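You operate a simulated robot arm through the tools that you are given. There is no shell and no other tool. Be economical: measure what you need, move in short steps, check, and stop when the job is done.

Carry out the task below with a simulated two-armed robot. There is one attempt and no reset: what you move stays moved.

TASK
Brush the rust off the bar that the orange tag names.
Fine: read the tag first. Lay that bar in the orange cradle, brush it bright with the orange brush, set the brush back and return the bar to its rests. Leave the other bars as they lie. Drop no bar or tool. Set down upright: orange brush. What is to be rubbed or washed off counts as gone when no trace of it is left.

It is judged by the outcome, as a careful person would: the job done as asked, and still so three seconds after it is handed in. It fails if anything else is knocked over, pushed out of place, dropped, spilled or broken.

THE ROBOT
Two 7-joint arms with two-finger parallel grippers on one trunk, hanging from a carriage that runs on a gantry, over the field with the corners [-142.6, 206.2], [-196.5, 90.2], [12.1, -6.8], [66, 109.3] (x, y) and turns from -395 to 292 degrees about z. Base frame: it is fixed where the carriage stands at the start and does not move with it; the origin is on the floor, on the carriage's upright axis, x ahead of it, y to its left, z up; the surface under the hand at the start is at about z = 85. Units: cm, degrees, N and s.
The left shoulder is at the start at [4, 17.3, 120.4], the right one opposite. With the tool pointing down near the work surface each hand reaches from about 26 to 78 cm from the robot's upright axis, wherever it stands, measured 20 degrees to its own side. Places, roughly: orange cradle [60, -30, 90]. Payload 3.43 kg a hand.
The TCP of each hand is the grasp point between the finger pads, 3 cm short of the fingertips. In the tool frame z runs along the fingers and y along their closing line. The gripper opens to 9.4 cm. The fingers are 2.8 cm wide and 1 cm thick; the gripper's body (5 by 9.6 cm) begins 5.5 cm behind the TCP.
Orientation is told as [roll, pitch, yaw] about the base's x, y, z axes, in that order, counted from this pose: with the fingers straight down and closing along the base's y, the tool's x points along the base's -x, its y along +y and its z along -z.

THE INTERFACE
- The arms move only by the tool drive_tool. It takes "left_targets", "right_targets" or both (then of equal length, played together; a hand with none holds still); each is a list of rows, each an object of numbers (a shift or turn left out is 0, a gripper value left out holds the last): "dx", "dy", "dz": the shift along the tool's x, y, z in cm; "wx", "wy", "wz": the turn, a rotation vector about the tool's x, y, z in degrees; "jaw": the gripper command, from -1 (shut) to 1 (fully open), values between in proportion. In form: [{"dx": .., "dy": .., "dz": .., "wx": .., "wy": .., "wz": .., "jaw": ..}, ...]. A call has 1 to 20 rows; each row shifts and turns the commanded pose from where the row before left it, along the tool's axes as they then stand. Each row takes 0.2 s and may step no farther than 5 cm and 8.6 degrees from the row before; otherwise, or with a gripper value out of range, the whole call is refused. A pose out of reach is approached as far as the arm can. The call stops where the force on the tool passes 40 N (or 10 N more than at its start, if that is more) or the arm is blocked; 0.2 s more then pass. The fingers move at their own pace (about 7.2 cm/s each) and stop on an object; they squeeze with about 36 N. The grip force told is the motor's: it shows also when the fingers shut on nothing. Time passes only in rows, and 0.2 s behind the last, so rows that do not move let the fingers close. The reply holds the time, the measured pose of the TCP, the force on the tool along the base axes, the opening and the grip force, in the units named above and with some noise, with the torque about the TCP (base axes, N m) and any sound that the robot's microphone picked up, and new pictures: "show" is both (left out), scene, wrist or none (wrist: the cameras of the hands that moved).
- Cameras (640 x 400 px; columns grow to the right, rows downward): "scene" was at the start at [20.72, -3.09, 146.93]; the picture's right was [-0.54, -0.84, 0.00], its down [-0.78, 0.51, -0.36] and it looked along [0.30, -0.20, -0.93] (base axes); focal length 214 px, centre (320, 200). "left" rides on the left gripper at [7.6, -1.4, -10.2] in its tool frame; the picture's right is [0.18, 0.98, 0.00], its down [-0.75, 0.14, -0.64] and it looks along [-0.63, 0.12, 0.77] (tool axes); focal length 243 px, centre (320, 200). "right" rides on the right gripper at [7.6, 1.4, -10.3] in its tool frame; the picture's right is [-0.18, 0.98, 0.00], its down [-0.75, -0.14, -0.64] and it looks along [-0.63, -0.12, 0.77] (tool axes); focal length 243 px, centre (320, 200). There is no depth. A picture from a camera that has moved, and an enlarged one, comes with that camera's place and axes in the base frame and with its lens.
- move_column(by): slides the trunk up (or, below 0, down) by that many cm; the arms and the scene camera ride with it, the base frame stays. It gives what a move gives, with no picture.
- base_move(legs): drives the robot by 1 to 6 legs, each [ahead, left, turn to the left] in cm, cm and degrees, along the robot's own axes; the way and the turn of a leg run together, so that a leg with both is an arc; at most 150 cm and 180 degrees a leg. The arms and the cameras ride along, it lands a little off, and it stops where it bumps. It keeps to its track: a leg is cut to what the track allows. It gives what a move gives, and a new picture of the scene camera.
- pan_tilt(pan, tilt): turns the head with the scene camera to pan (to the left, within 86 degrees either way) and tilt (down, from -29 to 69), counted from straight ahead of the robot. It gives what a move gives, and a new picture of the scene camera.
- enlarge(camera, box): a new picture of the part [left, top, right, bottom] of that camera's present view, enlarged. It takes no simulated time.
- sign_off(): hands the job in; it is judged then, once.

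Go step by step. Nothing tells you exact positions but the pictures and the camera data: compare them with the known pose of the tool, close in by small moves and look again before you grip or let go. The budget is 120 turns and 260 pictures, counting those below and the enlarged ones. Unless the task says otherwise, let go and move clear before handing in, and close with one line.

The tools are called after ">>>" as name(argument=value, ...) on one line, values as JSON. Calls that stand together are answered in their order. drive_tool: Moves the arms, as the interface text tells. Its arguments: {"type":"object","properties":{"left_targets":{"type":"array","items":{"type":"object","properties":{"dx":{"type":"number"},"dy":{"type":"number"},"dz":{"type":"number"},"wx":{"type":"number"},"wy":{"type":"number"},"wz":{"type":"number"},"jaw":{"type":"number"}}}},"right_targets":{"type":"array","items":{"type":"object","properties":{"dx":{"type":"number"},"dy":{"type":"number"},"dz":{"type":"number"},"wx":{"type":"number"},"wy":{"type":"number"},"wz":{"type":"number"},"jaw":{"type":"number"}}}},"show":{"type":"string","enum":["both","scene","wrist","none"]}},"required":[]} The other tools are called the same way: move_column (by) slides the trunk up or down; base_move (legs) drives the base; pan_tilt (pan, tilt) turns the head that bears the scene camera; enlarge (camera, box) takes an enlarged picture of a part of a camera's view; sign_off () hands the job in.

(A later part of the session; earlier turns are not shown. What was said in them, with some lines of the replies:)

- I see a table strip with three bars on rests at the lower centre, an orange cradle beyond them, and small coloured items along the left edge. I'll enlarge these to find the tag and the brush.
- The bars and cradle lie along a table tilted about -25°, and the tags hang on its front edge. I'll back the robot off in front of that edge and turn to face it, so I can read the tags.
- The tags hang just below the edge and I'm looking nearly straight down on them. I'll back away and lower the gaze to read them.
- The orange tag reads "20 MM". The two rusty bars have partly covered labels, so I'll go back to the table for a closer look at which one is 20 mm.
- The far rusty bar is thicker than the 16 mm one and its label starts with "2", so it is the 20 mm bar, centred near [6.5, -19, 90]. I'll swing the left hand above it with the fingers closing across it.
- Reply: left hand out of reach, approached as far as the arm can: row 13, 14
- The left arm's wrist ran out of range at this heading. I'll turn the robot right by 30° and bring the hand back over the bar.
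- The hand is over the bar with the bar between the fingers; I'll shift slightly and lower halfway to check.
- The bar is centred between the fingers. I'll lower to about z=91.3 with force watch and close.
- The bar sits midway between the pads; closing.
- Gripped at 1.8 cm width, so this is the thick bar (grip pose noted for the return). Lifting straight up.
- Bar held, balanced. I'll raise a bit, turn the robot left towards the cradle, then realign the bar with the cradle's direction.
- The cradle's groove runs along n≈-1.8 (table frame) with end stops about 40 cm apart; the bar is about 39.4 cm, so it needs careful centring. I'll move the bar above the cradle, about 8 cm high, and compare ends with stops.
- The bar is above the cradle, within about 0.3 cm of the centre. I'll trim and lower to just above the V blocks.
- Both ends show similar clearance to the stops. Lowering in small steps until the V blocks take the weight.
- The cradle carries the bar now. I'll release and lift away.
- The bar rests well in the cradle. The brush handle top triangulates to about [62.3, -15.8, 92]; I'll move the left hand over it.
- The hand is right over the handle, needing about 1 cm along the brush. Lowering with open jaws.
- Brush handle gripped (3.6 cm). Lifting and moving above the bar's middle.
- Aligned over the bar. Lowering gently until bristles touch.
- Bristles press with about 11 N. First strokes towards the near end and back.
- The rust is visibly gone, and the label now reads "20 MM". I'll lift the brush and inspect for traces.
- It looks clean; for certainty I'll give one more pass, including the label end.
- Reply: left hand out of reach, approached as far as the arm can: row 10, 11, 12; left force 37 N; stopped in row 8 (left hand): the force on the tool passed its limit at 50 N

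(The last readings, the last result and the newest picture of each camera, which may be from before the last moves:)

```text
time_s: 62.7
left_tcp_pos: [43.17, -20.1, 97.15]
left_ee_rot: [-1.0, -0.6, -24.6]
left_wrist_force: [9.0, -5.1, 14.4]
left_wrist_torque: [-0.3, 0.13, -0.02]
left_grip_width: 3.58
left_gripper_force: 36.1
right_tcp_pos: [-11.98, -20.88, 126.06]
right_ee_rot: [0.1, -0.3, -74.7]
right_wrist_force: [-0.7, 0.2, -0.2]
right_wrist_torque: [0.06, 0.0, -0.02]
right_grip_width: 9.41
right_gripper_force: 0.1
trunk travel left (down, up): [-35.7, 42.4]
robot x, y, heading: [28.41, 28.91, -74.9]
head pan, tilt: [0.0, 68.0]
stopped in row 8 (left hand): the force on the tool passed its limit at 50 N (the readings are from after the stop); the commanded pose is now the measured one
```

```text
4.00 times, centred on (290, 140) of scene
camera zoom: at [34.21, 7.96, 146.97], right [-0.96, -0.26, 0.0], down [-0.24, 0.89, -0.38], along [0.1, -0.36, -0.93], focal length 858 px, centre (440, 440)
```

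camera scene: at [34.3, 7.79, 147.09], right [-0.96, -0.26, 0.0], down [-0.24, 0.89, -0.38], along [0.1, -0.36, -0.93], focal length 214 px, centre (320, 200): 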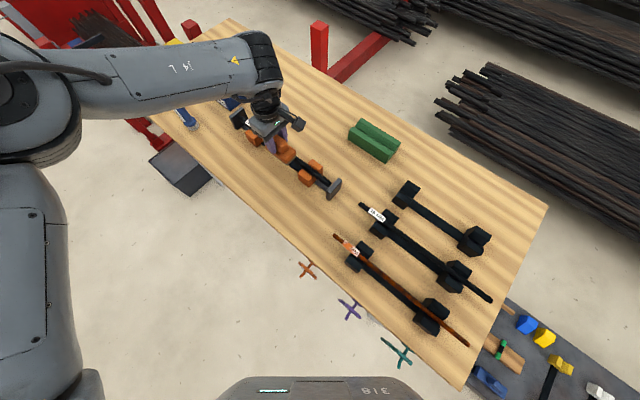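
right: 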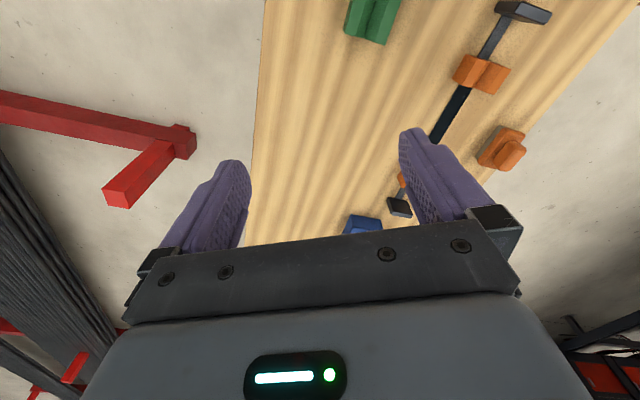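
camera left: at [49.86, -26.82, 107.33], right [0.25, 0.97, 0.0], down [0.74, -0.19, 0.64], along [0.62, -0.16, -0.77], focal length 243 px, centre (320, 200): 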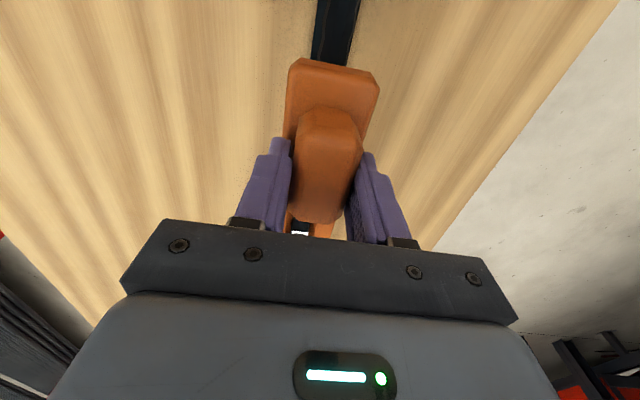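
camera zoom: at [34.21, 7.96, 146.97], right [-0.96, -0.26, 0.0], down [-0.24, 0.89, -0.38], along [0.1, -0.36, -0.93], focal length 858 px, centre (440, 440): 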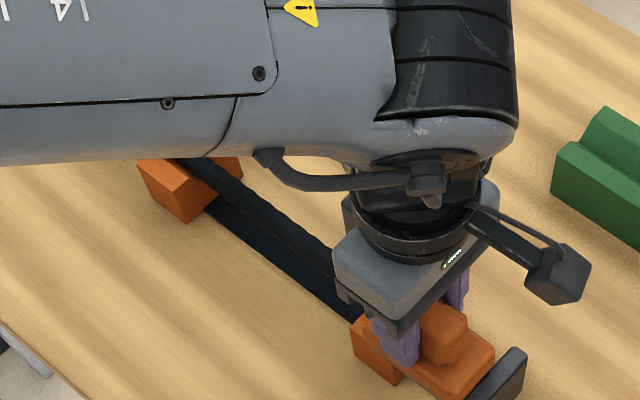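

The arm drifted about 1.5 cm after hitting its reach limit and touched the end stop. I'll lift straight up and check that nothing shifted.

>>> drive_tool(left_targets=[{"dz": -2}, {"dz": -3}, {"dz": -3}, {"dx": -3, "dy": 3}, {"dx": -3, "dy": 3}, {"dx": -3, "dy": 3}, {"dx": -3, "dy": 3}, {}])

>>> enlarge(camera="scene", box=[220, 90, 360, 210])

>>> enlarge(camera="left", box=[100, 0, 500, 250])

```text
time_s: 64.5
left_tcp_pos: [58.68, -13.74, 104.76]
left_ee_rot: [-0.5, -0.2, -24.9]
left_wrist_force: [0.2, -0.2, -1.8]
left_wrist_torque: [0.01, 0.0, 0.01]
left_grip_width: 3.62
left_gripper_force: 35.8
right_tcp_pos: [-12.1, -20.92, 126.17]
right_ee_rot: [0.0, -0.2, -74.6]
right_wrist_force: [-0.5, 0.2, -0.9]
right_wrist_torque: [0.01, 0.01, 0.01]
right_grip_width: 9.39
right_gripper_force: 0.1
trunk travel left (down, up): [-35.7, 42.4]
robot x, y, heading: [28.35, 28.92, -74.9]
head pan, tilt: [0.0, 68.0]
camera scene: at [34.06, 8.0, 147.01], right [-0.96, -0.26, 0.0], down [-0.24, 0.89, -0.37], along [0.1, -0.36, -0.93], focal length 214 px, centre (320, 200)
camera left: at [51.18, -11.7, 114.89], right [0.25, 0.97, -0.01], down [0.74, -0.18, 0.64], along [0.62, -0.17, -0.77], focal length 243 px, centre (320, 200)
```

scene: 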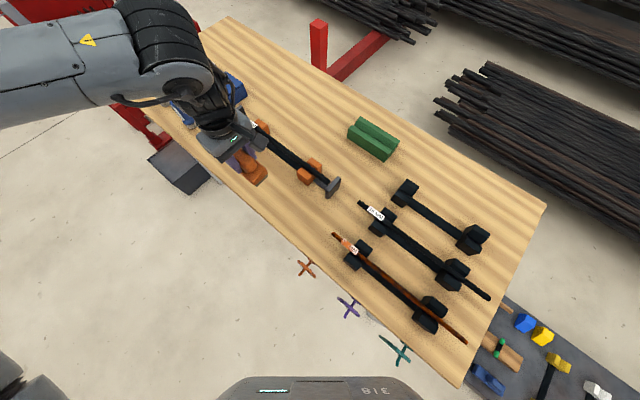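
left: 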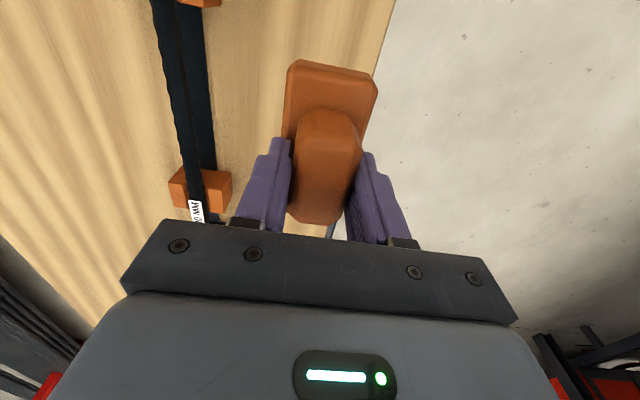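

```text
3.33 times, centred on (290, 150) of scene
camera zoom: at [34.06, 8.0, 147.01], right [-0.96, -0.26, 0.0], down [-0.24, 0.89, -0.37], along [0.1, -0.36, -0.93], focal length 715 px, centre (420, 367)
```

zoom: 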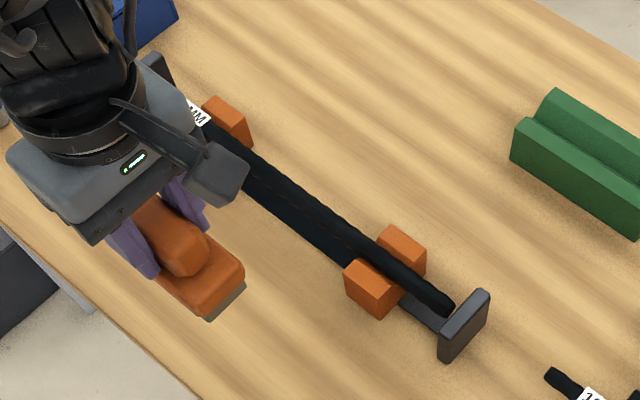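

```text
1.60 times, centred on (300, 125) of left
camera zoom: at [51.18, -11.7, 114.89], right [0.25, 0.97, -0.01], down [0.74, -0.18, 0.64], along [0.62, -0.17, -0.77], focal length 388 px, centre (352, 320)
```

zoom: 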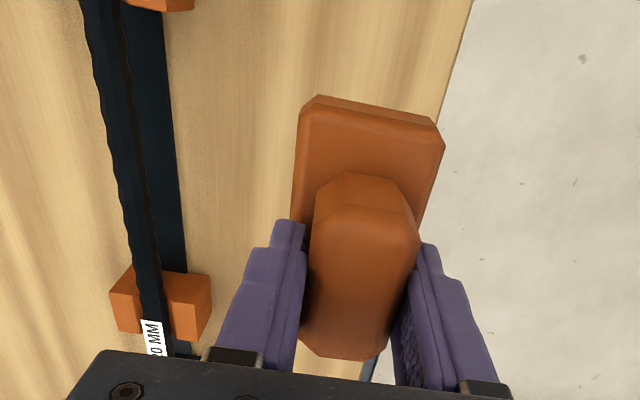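

Cradle and bar are unmoved and bright. Now returning the brush to its original spot.

>>> drive_tool(left_targets=[{"dx": -2.5}, {"dx": -2.63, "dy": 0.14}, {"dz": 4}, {"dz": 4}, {"dz": 3}, {}], show="wrist")

>>> enlarge(camera="scene", box=[190, 130, 290, 210])

```text
time_s: 65.9
left_tcp_pos: [63.48, -15.76, 94.1]
left_ee_rot: [-0.5, -0.2, -24.9]
left_wrist_force: [0.0, 0.8, -1.4]
left_wrist_torque: [0.0, 0.01, 0.0]
left_grip_width: 3.61
left_gripper_force: 36.2
right_tcp_pos: [-12.08, -20.79, 126.15]
right_ee_rot: [0.1, -0.2, -74.7]
right_wrist_force: [0.4, -0.3, -0.3]
right_wrist_torque: [-0.01, 0.0, 0.03]
right_grip_width: 9.38
right_gripper_force: 0.1
trunk travel left (down, up): [-35.7, 42.4]
robot x, y, heading: [28.18, 28.73, -74.7]
head pan, tilt: [0.0, 68.0]
camera left: at [55.93, -13.71, 104.1], right [0.25, 0.97, -0.01], down [0.74, -0.18, 0.64], along [0.62, -0.17, -0.77], focal length 243 px, centre (320, 200)
```

left: 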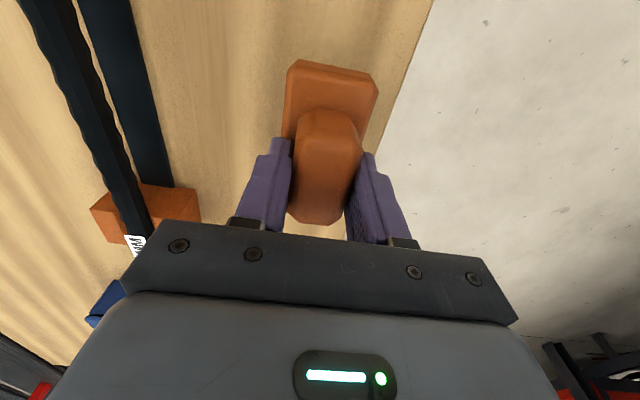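

```text
5.00 times, centred on (240, 170) of scene
camera zoom: at [34.11, 8.02, 147.01], right [-0.96, -0.26, 0.0], down [-0.24, 0.89, -0.37], along [0.1, -0.36, -0.93], focal length 1072 px, centre (720, 350)
```

zoom: 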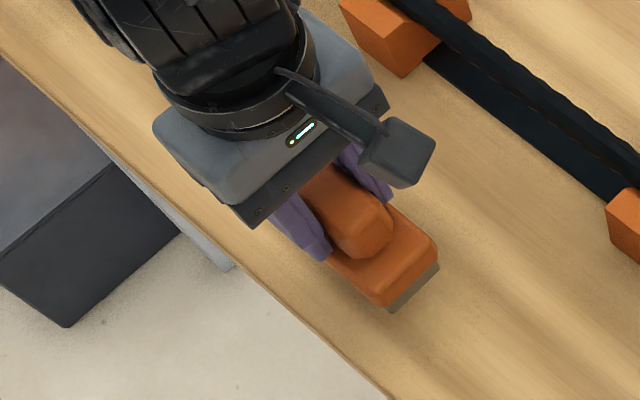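

>>> drive_tool(left_targets=[{"dz": 0.8}, {"dz": 0.5}, {"dz": 0.3}, {"dz": 0.2}, {}], show="none")

```text
time_s: 67.1
left_tcp_pos: [63.48, -15.91, 92.11]
left_ee_rot: [-0.5, -0.3, -24.9]
left_wrist_force: [0.0, 0.5, 1.1]
left_wrist_torque: [0.12, 0.11, -0.03]
left_grip_width: 3.59
left_gripper_force: 36.4
right_tcp_pos: [-12.03, -20.77, 125.99]
right_ee_rot: [0.0, -0.1, -74.7]
right_wrist_force: [-0.5, 0.5, 0.7]
right_wrist_torque: [-0.02, 0.01, -0.02]
right_grip_width: 9.38
right_gripper_force: 0.1
trunk travel left (down, up): [-35.7, 42.4]
robot x, y, heading: [28.34, 28.88, -74.9]
head pan, tilt: [0.0, 68.0]
```

Touching the table; release and rise.

>>> drive_tool(left_targets=[{"dz": 0.05}, {"jaw": -0.1}, {"jaw": 0.2}, {"jaw": 0.8}, {}, {"dz": -2}, {"dz": -4}, {"dz": -4}, {"dz": -3}, {}])

>>> enlarge(camera="scene", box=[190, 110, 290, 210])

```text
time_s: 69.3
left_tcp_pos: [63.49, -15.63, 104.89]
left_ee_rot: [-0.5, -0.1, -24.9]
left_wrist_force: [0.3, -0.3, 0.9]
left_wrist_torque: [0.03, 0.0, -0.02]
left_grip_width: 8.46
left_gripper_force: 0.0
right_tcp_pos: [-11.99, -20.79, 126.08]
right_ee_rot: [0.0, -0.2, -74.5]
right_wrist_force: [0.3, 0.0, 0.7]
right_wrist_torque: [-0.01, -0.02, 0.0]
right_grip_width: 9.41
right_gripper_force: 0.2
trunk travel left (down, up): [-35.7, 42.4]
robot x, y, heading: [28.53, 28.98, -74.6]
head pan, tilt: [0.0, 68.0]
camera scene: at [34.1, 8.02, 147.01], right [-0.96, -0.26, 0.0], down [-0.24, 0.89, -0.37], along [0.1, -0.36, -0.93], focal length 214 px, centre (320, 200)
camera left: at [55.91, -13.6, 114.87], right [0.25, 0.97, -0.01], down [0.74, -0.18, 0.64], along [0.62, -0.17, -0.77], focal length 243 px, centre (320, 200)
```

scene: 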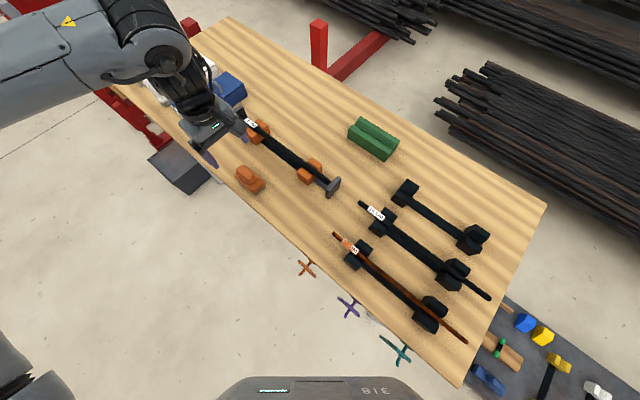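
left: 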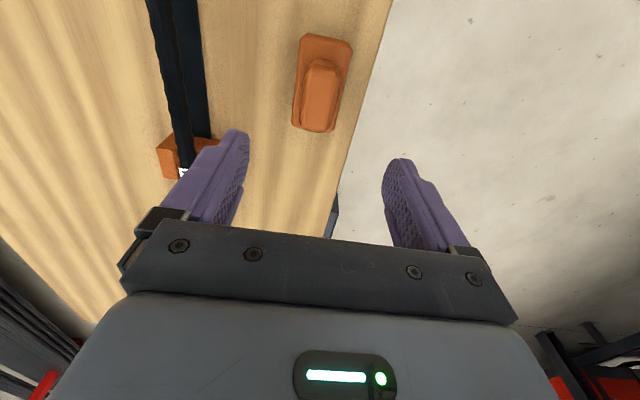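

```text
4.00 times, centred on (240, 160) of scene
camera zoom: at [34.1, 8.02, 147.01], right [-0.96, -0.26, 0.0], down [-0.24, 0.89, -0.37], along [0.1, -0.36, -0.93], focal length 858 px, centre (640, 360)
```

zoom: 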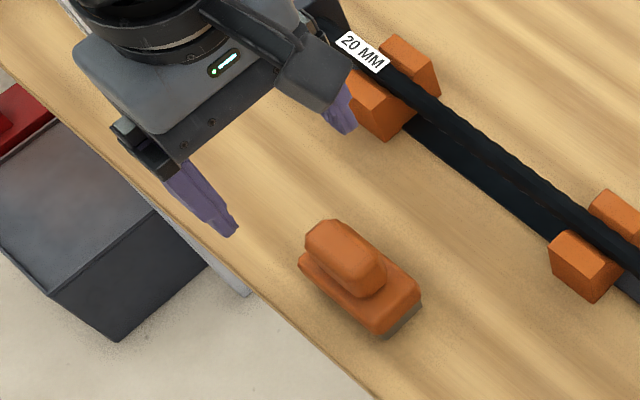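

Brush stands upright in its place. Now back over the bar to fetch it.

>>> drive_tool(left_targets=[{"dy": -3.6, "wx": -0.4, "wy": 0.15}, {"dy": -3.6}, {"dy": -3.6}, {"dy": -3.65}, {"dz": 4}, {"dz": 4}, {}], show="wrist")

>>> enlarge(camera="scene", box=[220, 90, 360, 210])

```text
time_s: 70.9
left_tcp_pos: [56.36, -26.55, 96.9]
left_ee_rot: [-0.1, 0.0, -24.9]
left_wrist_force: [-0.3, 0.0, -0.7]
left_wrist_torque: [-0.04, 0.02, 0.02]
left_grip_width: 8.45
left_gripper_force: 0.1
left hand out of reach, approached as far as the arm can: row 3, 4
right_tcp_pos: [-12.13, -20.89, 126.08]
right_ee_rot: [0.1, -0.3, -74.6]
right_wrist_force: [-0.7, -0.3, 0.3]
right_wrist_torque: [0.01, -0.02, 0.01]
right_grip_width: 9.41
right_gripper_force: 0.1
trunk travel left (down, up): [-35.7, 42.4]
robot x, y, heading: [28.3, 28.9, -74.6]
head pan, tilt: [0.0, 68.0]
camera left: at [48.71, -24.57, 106.99], right [0.25, 0.97, 0.0], down [0.74, -0.19, 0.64], along [0.62, -0.16, -0.77], focal length 243 px, centre (320, 200)
```

left: 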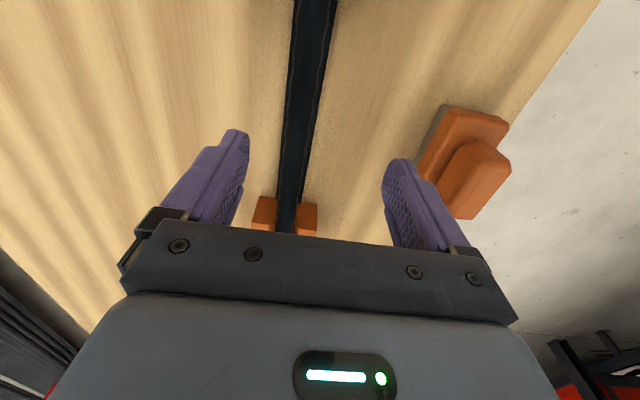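

```text
3.33 times, centred on (290, 150) of scene
camera zoom: at [34.12, 8.01, 147.01], right [-0.96, -0.26, 0.0], down [-0.24, 0.89, -0.37], along [0.1, -0.36, -0.93], focal length 715 px, centre (420, 367)
```

zoom: 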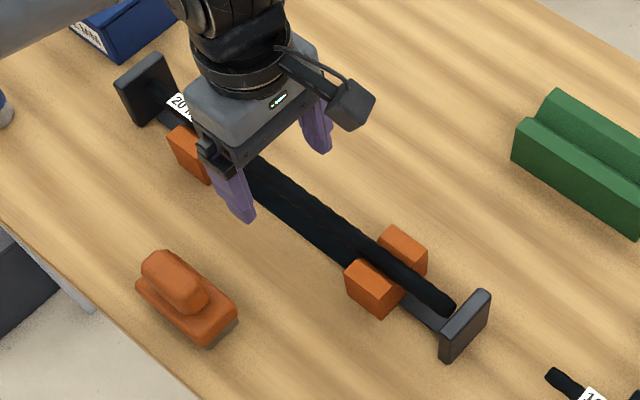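

The arm is at a joint limit again just short of the bar. I'll rise, turn the base right by 15°, and re-approach.

>>> drive_tool(left_targets=[{"dz": -4}, {"dz": -4}, {}], show="none")

>>> base_move(legs=[[0, 0, -15]])

```text
time_s: 71.7
left_tcp_pos: [56.27, -26.69, 104.81]
left_ee_rot: [-0.1, -0.1, -24.8]
left_wrist_force: [-0.7, 0.0, -0.1]
left_wrist_torque: [0.04, -0.01, 0.03]
left_grip_width: 8.48
left_gripper_force: 0.0
right_tcp_pos: [-12.08, -20.91, 126.17]
right_ee_rot: [-0.1, -0.2, -74.7]
right_wrist_force: [0.6, 0.0, 0.1]
right_wrist_torque: [0.02, 0.0, 0.02]
right_grip_width: 9.4
right_gripper_force: 0.0
trunk travel left (down, up): [-35.7, 42.4]
robot x, y, heading: [28.49, 28.83, -74.6]
head pan, tilt: [0.0, 68.0]
```

```text
time_s: 73.0
left_tcp_pos: [41.25, -31.93, 104.82]
left_ee_rot: [-0.1, -0.1, -39.6]
left_wrist_force: [0.2, -0.6, -0.3]
left_wrist_torque: [-0.05, -0.01, -0.01]
left_grip_width: 8.47
left_gripper_force: 0.0
right_tcp_pos: [-23.48, -8.95, 126.27]
right_ee_rot: [0.0, -0.2, -89.5]
right_wrist_force: [0.3, 0.3, -0.1]
right_wrist_torque: [-0.03, 0.01, -0.02]
right_grip_width: 9.4
right_gripper_force: 0.1
trunk travel left (down, up): [-35.7, 42.4]
robot x, y, heading: [28.21, 29.24, -89.3]
head pan, tilt: [0.0, 68.0]
camera scene: at [28.57, 7.25, 147.01], right [-1.0, -0.01, 0.0], down [-0.01, 0.93, -0.37], along [0.0, -0.37, -0.93], focal length 214 px, centre (320, 200)
```

scene: 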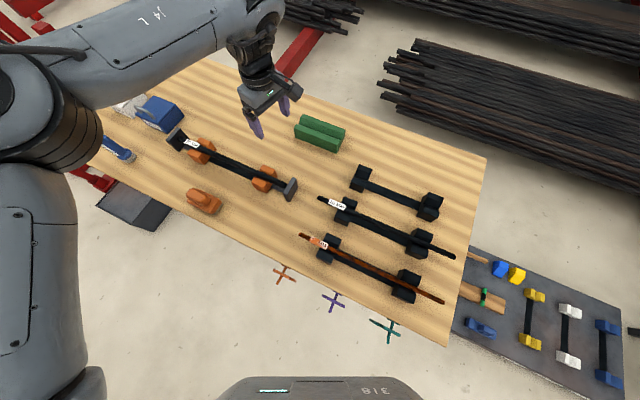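

>>> drive_tool(left_targets=[{"wz": -7.3}, {"wz": -7.3}, {"dx": -3.3, "dy": 2.43}, {"dx": -3.3, "dy": 2.43}, {"dx": -3.3, "dy": 2.43}, {"dx": -3.28, "dy": 2.43}, {"dz": 4}, {"dz": 4}, {}], show="wrist")

>>> enlarge(camera="scene", box=[160, 100, 320, 220])

```text
time_s: 75.0
left_tcp_pos: [57.34, -28.76, 96.73]
left_ee_rot: [-0.1, 0.0, -25.0]
left_wrist_force: [0.0, -0.1, -0.3]
left_wrist_torque: [0.02, -0.01, 0.03]
left_grip_width: 8.47
left_gripper_force: 0.0
right_tcp_pos: [-23.44, -8.93, 126.19]
right_ee_rot: [0.1, -0.3, -89.3]
right_wrist_force: [-0.1, 0.5, 0.9]
right_wrist_torque: [0.03, -0.03, 0.03]
right_grip_width: 9.41
right_gripper_force: 0.0
trunk travel left (down, up): [-35.7, 42.4]
robot x, y, heading: [28.42, 29.05, -89.3]
head pan, tilt: [0.0, 68.0]
camera left: at [49.8, -26.64, 106.89], right [0.25, 0.97, 0.0], down [0.74, -0.19, 0.64], along [0.62, -0.16, -0.77], focal length 243 px, centre (320, 200)
```

left: 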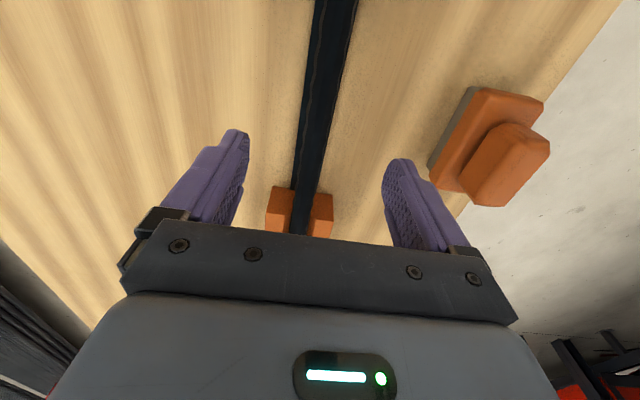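

```text
3.33 times, centred on (240, 160) of scene
camera zoom: at [28.59, 7.24, 147.01], right [-1.0, -0.01, 0.0], down [-0.01, 0.93, -0.37], along [0.0, -0.37, -0.93], focal length 715 px, centre (587, 333)
```

zoom: 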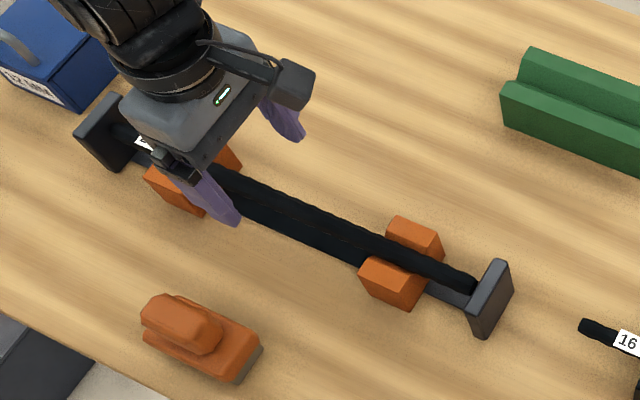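

The bar is centred between the fingers. Lowering to the earlier grip height and closing.

>>> drive_tool(left_targets=[{"dx": 0.25, "dz": 2}, {"dz": 2}, {"dz": 1.4}, {}, {"jaw": 0}, {"jaw": -0.4}, {"jaw": -1}, {}, {}], show="wrist")

```text
time_s: 77.0
left_tcp_pos: [57.0, -28.79, 91.41]
left_ee_rot: [-0.2, 0.0, -25.0]
left_wrist_force: [-0.5, -5.8, -0.4]
left_wrist_torque: [-0.09, 0.03, 0.24]
left_grip_width: 1.84
left_gripper_force: 35.5
right_tcp_pos: [-23.52, -8.93, 126.12]
right_ee_rot: [0.0, -0.1, -89.5]
right_wrist_force: [-0.2, -0.6, 0.2]
right_wrist_torque: [-0.04, 0.02, 0.0]
right_grip_width: 9.39
right_gripper_force: 0.0
trunk travel left (down, up): [-35.7, 42.4]
robot x, y, heading: [28.26, 28.8, -89.6]
head pan, tilt: [0.0, 68.0]
camera left: at [49.47, -26.74, 101.46], right [0.25, 0.97, 0.0], down [0.74, -0.19, 0.64], along [0.62, -0.16, -0.77], focal length 243 px, centre (320, 200)
```

left: 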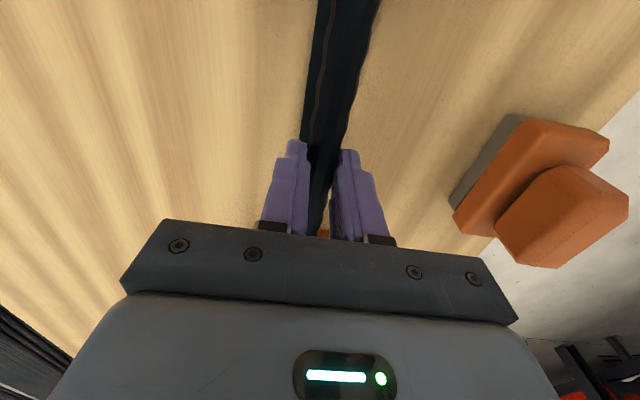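

Gripped again. Lift, then swing back toward the rests.

>>> drive_tool(left_targets=[{"dz": -1}, {"dz": -2}, {"dz": -4}, {"dz": -4}, {"dz": -4}, {"dz": -3}, {"dy": 3}, {"dy": 3}, {}], show="scene")

>>> base_move(legs=[[0, 0, -30]])

```text
time_s: 79.0
left_tcp_pos: [59.53, -22.94, 109.25]
left_ee_rot: [-0.1, 0.0, -24.9]
left_wrist_force: [0.4, -0.5, -9.7]
left_wrist_torque: [0.0, -0.02, 0.03]
left_grip_width: 1.79
left_gripper_force: 36.5
right_tcp_pos: [-23.45, -8.77, 126.12]
right_ee_rot: [-0.1, -0.1, -89.4]
right_wrist_force: [0.1, 0.5, -0.5]
right_wrist_torque: [0.0, 0.02, -0.01]
right_grip_width: 9.4
right_gripper_force: 0.1
trunk travel left (down, up): [-35.7, 42.4]
robot x, y, heading: [28.27, 29.1, -89.2]
head pan, tilt: [0.0, 68.0]
camera scene: at [28.54, 7.27, 147.0], right [-1.0, -0.01, 0.0], down [-0.01, 0.93, -0.37], along [0.0, -0.37, -0.93], focal length 214 px, centre (320, 200)
```

scene: 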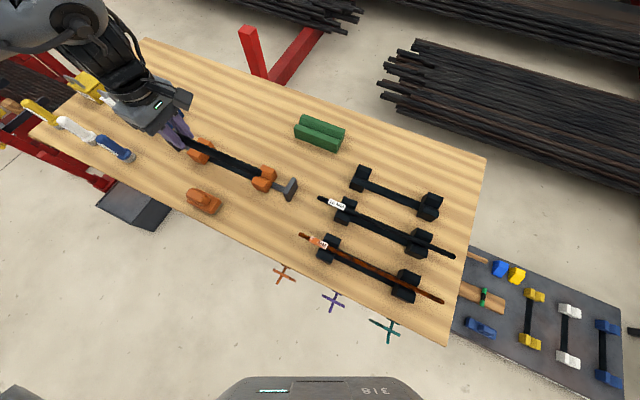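

```text
time_s: 80.9
left_tcp_pos: [29.45, -31.63, 109.33]
left_ee_rot: [-0.2, -0.1, -55.0]
left_wrist_force: [-0.6, 0.1, -9.6]
left_wrist_torque: [0.01, 0.0, -0.02]
left_grip_width: 1.85
left_gripper_force: 36.1
right_tcp_pos: [-35.45, 22.09, 126.07]
right_ee_rot: [-0.1, 0.0, -119.4]
right_wrist_force: [0.6, 0.2, -0.6]
right_wrist_torque: [-0.03, 0.04, -0.01]
right_grip_width: 9.41
right_gripper_force: 0.0
trunk travel left (down, up): [-35.7, 42.4]
robot x, y, heading: [28.55, 29.17, -119.3]
head pan, tilt: [0.0, 68.0]
camera scene: at [17.72, 10.1, 146.99], right [-0.87, 0.49, 0.0], down [0.46, 0.81, -0.37], along [-0.18, -0.33, -0.93], focal length 214 px, centre (320, 200)
```

scene: 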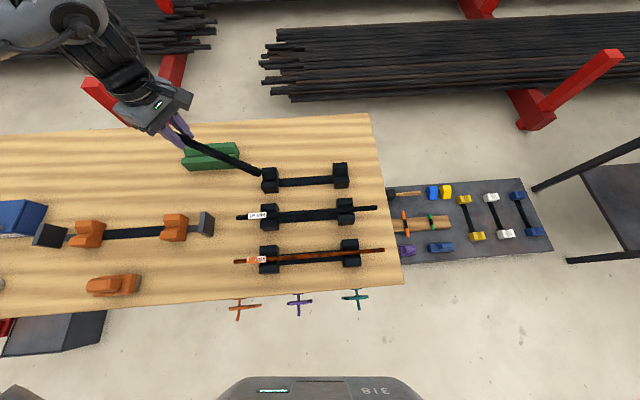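

>>> drive_tool(left_targets=[{"wz": -7.55}, {"wz": -7.55}, {"wz": -7.55}, {"wz": -7.5}, {"dx": 4.34, "dy": 0.2}, {"dx": 4.34, "dy": 0.2}, {"dx": 4.34, "dy": 0.2}, {"dx": 4.34, "dy": 0.2}, {"dx": 4.34, "dy": 0.2}, {"dx": 4.34, "dy": 0.2}, {"dz": 3}, {"dz": 3}, {"dz": 3}, {}])

>>> enlarge(camera="scene", box=[220, 130, 380, 250])

```text
time_s: 83.9
left_tcp_pos: [6.21, -19.51, 100.4]
left_ee_rot: [-0.1, 0.0, -24.8]
left_wrist_force: [-0.5, -0.4, -9.2]
left_wrist_torque: [-0.02, 0.0, 0.0]
left_grip_width: 1.83
left_gripper_force: 36.3
right_tcp_pos: [-35.32, 22.09, 126.16]
right_ee_rot: [0.1, -0.1, -119.4]
right_wrist_force: [0.2, -0.1, 0.4]
right_wrist_torque: [-0.02, 0.03, 0.0]
right_grip_width: 9.41
right_gripper_force: 0.1
trunk travel left (down, up): [-35.7, 42.4]
robot x, y, heading: [28.72, 28.85, -119.2]
head pan, tilt: [0.0, 68.0]
camera scene: at [17.73, 10.07, 147.0], right [-0.87, 0.49, 0.0], down [0.46, 0.81, -0.37], along [-0.18, -0.33, -0.93], focal length 214 px, centre (320, 200)
camera left: at [-1.34, -17.67, 110.4], right [0.25, 0.97, 0.0], down [0.74, -0.19, 0.64], along [0.62, -0.16, -0.77], focal length 243 px, centre (320, 200)
```

scene: 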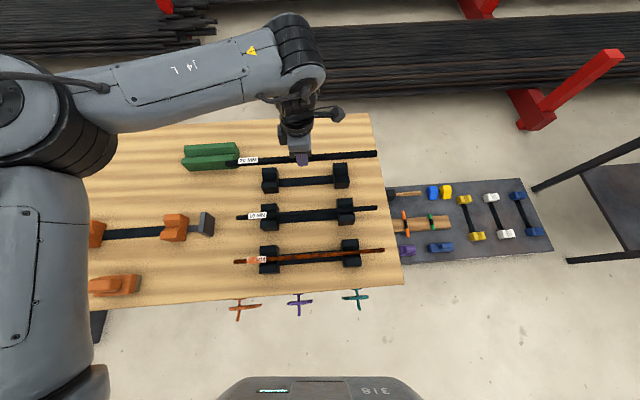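
left: 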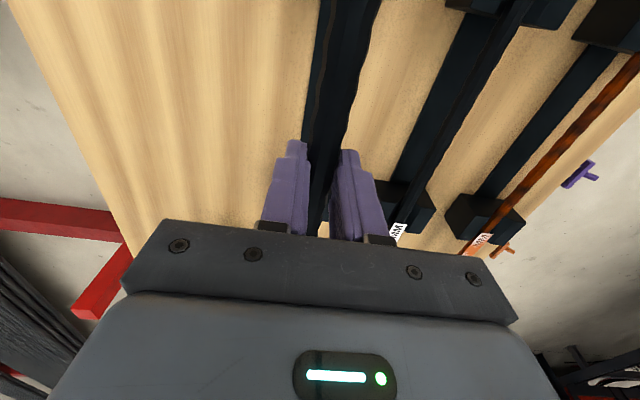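

```text
3.33 times, centred on (300, 190) of scene
camera zoom: at [17.73, 10.07, 147.0], right [-0.87, 0.49, 0.0], down [0.46, 0.81, -0.37], along [-0.18, -0.33, -0.93], focal length 715 px, centre (387, 233)
```

zoom: 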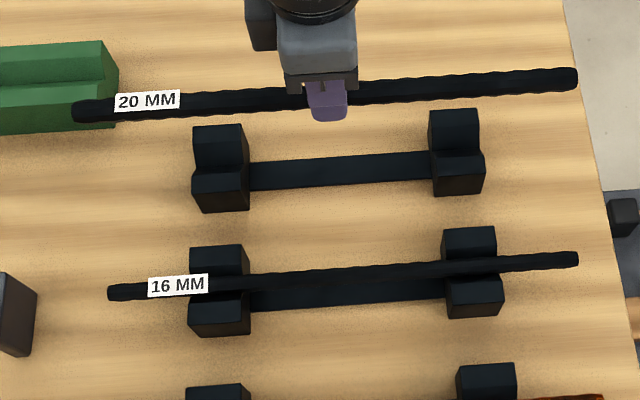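

Bar is above its rests at the recorded position. Lowering to just above them and checking.

>>> drive_tool(left_targets=[{"dx": -0.1, "dz": 3}, {"dz": 2.5}, {"dz": 1.5}, {}], show="wrist")

>>> enlarge(camera="scene", box=[220, 130, 380, 250])

```text
time_s: 84.9
left_tcp_pos: [6.46, -19.84, 93.37]
left_ee_rot: [-0.1, 0.0, -24.8]
left_wrist_force: [0.4, -0.3, -8.5]
left_wrist_torque: [0.02, -0.01, 0.01]
left_grip_width: 1.82
left_gripper_force: 36.0
right_tcp_pos: [-35.51, 22.05, 126.21]
right_ee_rot: [-0.1, -0.1, -119.4]
right_wrist_force: [0.3, -0.1, -0.3]
right_wrist_torque: [0.0, -0.01, 0.0]
right_grip_width: 9.4
right_gripper_force: 0.1
trunk travel left (down, up): [-35.7, 42.4]
robot x, y, heading: [28.41, 29.56, -119.5]
head pan, tilt: [0.0, 68.0]
camera left: at [-1.2, -17.8, 103.39], right [0.24, 0.97, 0.0], down [0.74, -0.19, 0.64], along [0.62, -0.16, -0.77], focal length 243 px, centre (320, 200)
```

left: 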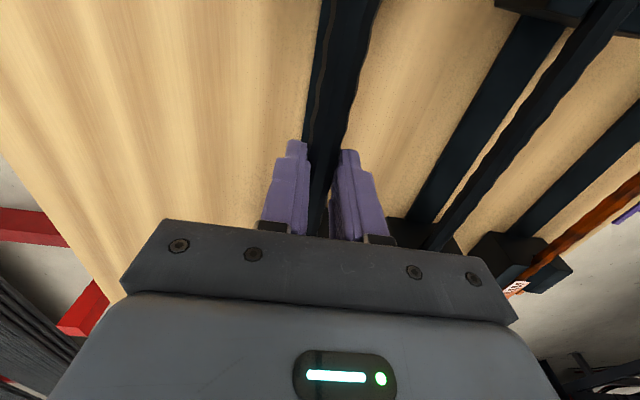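

```text
3.33 times, centred on (300, 190) of scene
camera zoom: at [17.74, 10.08, 147.0], right [-0.87, 0.49, 0.0], down [0.46, 0.81, -0.37], along [-0.18, -0.33, -0.93], focal length 715 px, centre (387, 233)
```

zoom: 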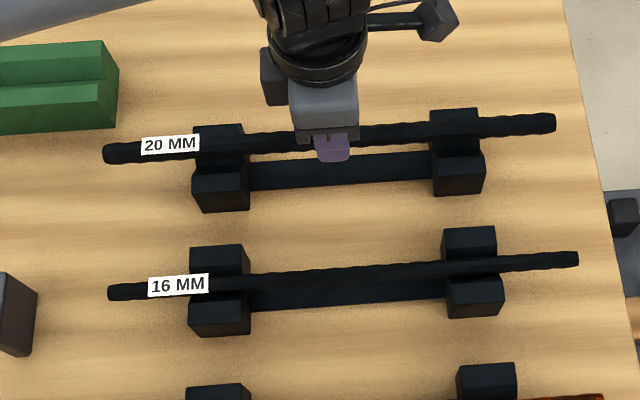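

>>> drive_tool(left_targets=[{"dz": 0.7}, {"dz": 0.6}, {"dz": 0.4}, {"dz": 0.3}, {}], show="none")

```text
time_s: 86.1
left_tcp_pos: [6.3, -19.67, 91.44]
left_ee_rot: [0.0, 0.1, -24.9]
left_wrist_force: [7.8, 13.2, 21.5]
left_wrist_torque: [0.09, -0.47, 0.11]
left_grip_width: 1.8
left_gripper_force: 36.0
right_tcp_pos: [-35.31, 22.1, 126.2]
right_ee_rot: [0.0, -0.1, -119.4]
right_wrist_force: [0.6, 0.7, -0.3]
right_wrist_torque: [0.02, -0.01, 0.02]
right_grip_width: 9.41
right_gripper_force: 0.0
trunk travel left (down, up): [-35.7, 42.4]
robot x, y, heading: [28.56, 29.2, -119.4]
head pan, tilt: [0.0, 68.0]
```

The rests carry the bar, with a sideways push toward +n; I'll ease that by shifting slightly before releasing.

>>> drive_tool(left_targets=[{"dy": 0.15, "dz": -0.15}, {"dy": 0.1}, {}], show="none")

>>> enlarge(camera="scene", box=[220, 130, 380, 250])

```text
time_s: 86.9
left_tcp_pos: [6.36, -19.63, 91.37]
left_ee_rot: [-0.1, 0.0, -24.8]
left_wrist_force: [-1.8, 0.5, -2.7]
left_wrist_torque: [-0.04, -0.14, -0.4]
left_grip_width: 1.83
left_gripper_force: 36.2
right_tcp_pos: [-35.4, 22.12, 126.14]
right_ee_rot: [0.0, -0.2, -119.4]
right_wrist_force: [-0.1, 0.7, -0.9]
right_wrist_torque: [0.03, 0.0, 0.04]
right_grip_width: 9.41
right_gripper_force: 0.0
trunk travel left (down, up): [-35.7, 42.4]
robot x, y, heading: [28.58, 28.95, -119.5]
head pan, tilt: [0.0, 68.0]
```

```text
3.33 times, centred on (300, 190) of scene
camera zoom: at [17.7, 10.04, 146.98], right [-0.87, 0.49, 0.0], down [0.46, 0.81, -0.37], along [-0.18, -0.33, -0.93], focal length 715 px, centre (387, 233)
```

zoom: 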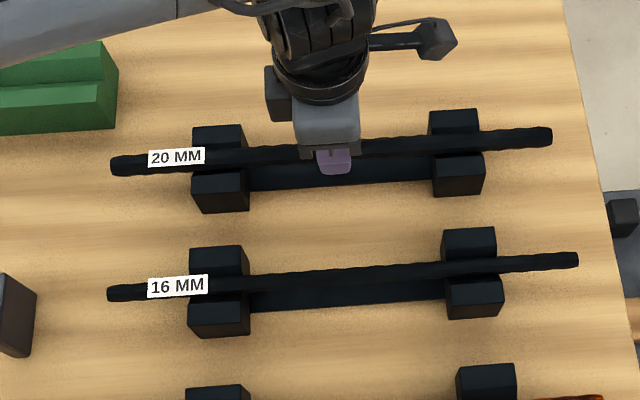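

The bar lies in both V rests with near-neutral force. Releasing slowly and rising.

>>> drive_tool(left_targets=[{"jaw": -0.5}, {"jaw": -0.1}, {"jaw": 0.4}, {}, {"dz": -2}, {"dz": -4}, {"dz": -4}, {"dz": -4}, {}])

>>> enlarge(camera="scene", box=[220, 130, 380, 250])

>>> enlarge(camera="left", box=[200, 0, 400, 240])

```text
time_s: 88.9
left_tcp_pos: [6.46, -19.53, 105.44]
left_ee_rot: [-0.1, 0.0, -24.8]
left_wrist_force: [0.1, -0.9, -0.1]
left_wrist_torque: [0.02, 0.01, -0.02]
left_grip_width: 6.56
left_gripper_force: 0.1
right_tcp_pos: [-35.36, 22.07, 126.03]
right_ee_rot: [0.1, -0.2, -119.3]
right_wrist_force: [0.1, 0.3, 0.7]
right_wrist_torque: [-0.03, 0.0, 0.01]
right_grip_width: 9.38
right_gripper_force: 0.0
trunk travel left (down, up): [-35.7, 42.4]
robot x, y, heading: [28.49, 28.98, -119.4]
head pan, tilt: [0.0, 68.0]
camera scene: at [17.73, 10.05, 147.0], right [-0.87, 0.49, 0.0], down [0.46, 0.81, -0.37], along [-0.18, -0.33, -0.93], focal length 214 px, centre (320, 200)
camera left: at [-1.04, -17.59, 115.43], right [0.25, 0.97, 0.0], down [0.74, -0.19, 0.64], along [0.62, -0.16, -0.77], focal length 243 px, centre (320, 200)
```

scene: 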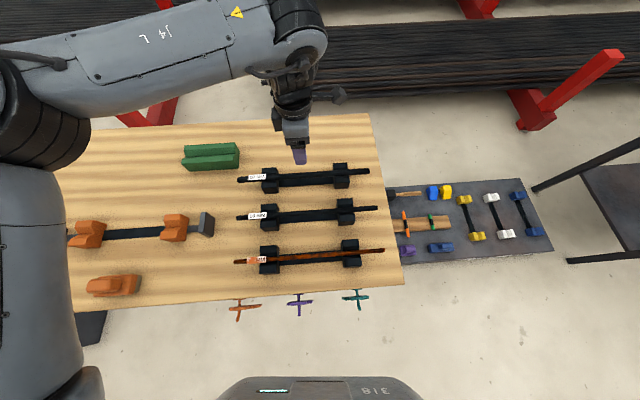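
left: 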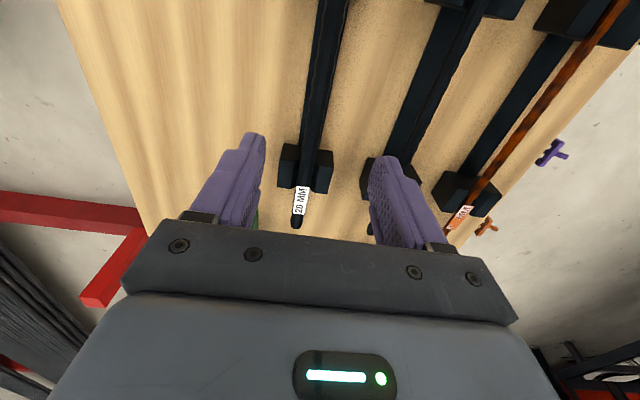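

```text
3.33 times, centred on (300, 190) of scene
camera zoom: at [17.73, 10.05, 147.0], right [-0.87, 0.49, 0.0], down [0.46, 0.81, -0.37], along [-0.18, -0.33, -0.93], focal length 715 px, centre (387, 233)
```

zoom: 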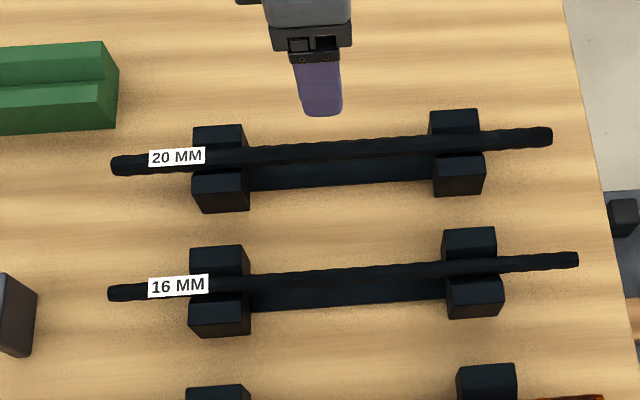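

```text
1.67 times, centred on (300, 120) of left
camera zoom: at [-1.04, -17.59, 115.43], right [0.25, 0.97, 0.0], down [0.74, -0.19, 0.64], along [0.62, -0.16, -0.77], focal length 404 px, centre (353, 333)
```

zoom: 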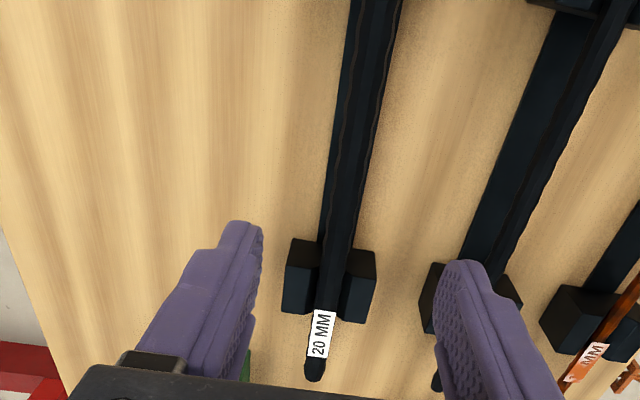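

The 20 mm bar lies bright in its own rests, the brush stands upright in its place, and the other bars and the cradle look undisturbed. The hand is clear, so I'm handing in.

>>> sign_off()

```text
The job is handed in.
```

The bar named by the orange tag (20 mm) is brushed clean, with no rust showing in any view I took, and it is back on its rests. The orange brush stands upright in its place and the other bars were not touched. During an extra brushing pass the brush bumped one of the cradle's end stops, but nothing moved.
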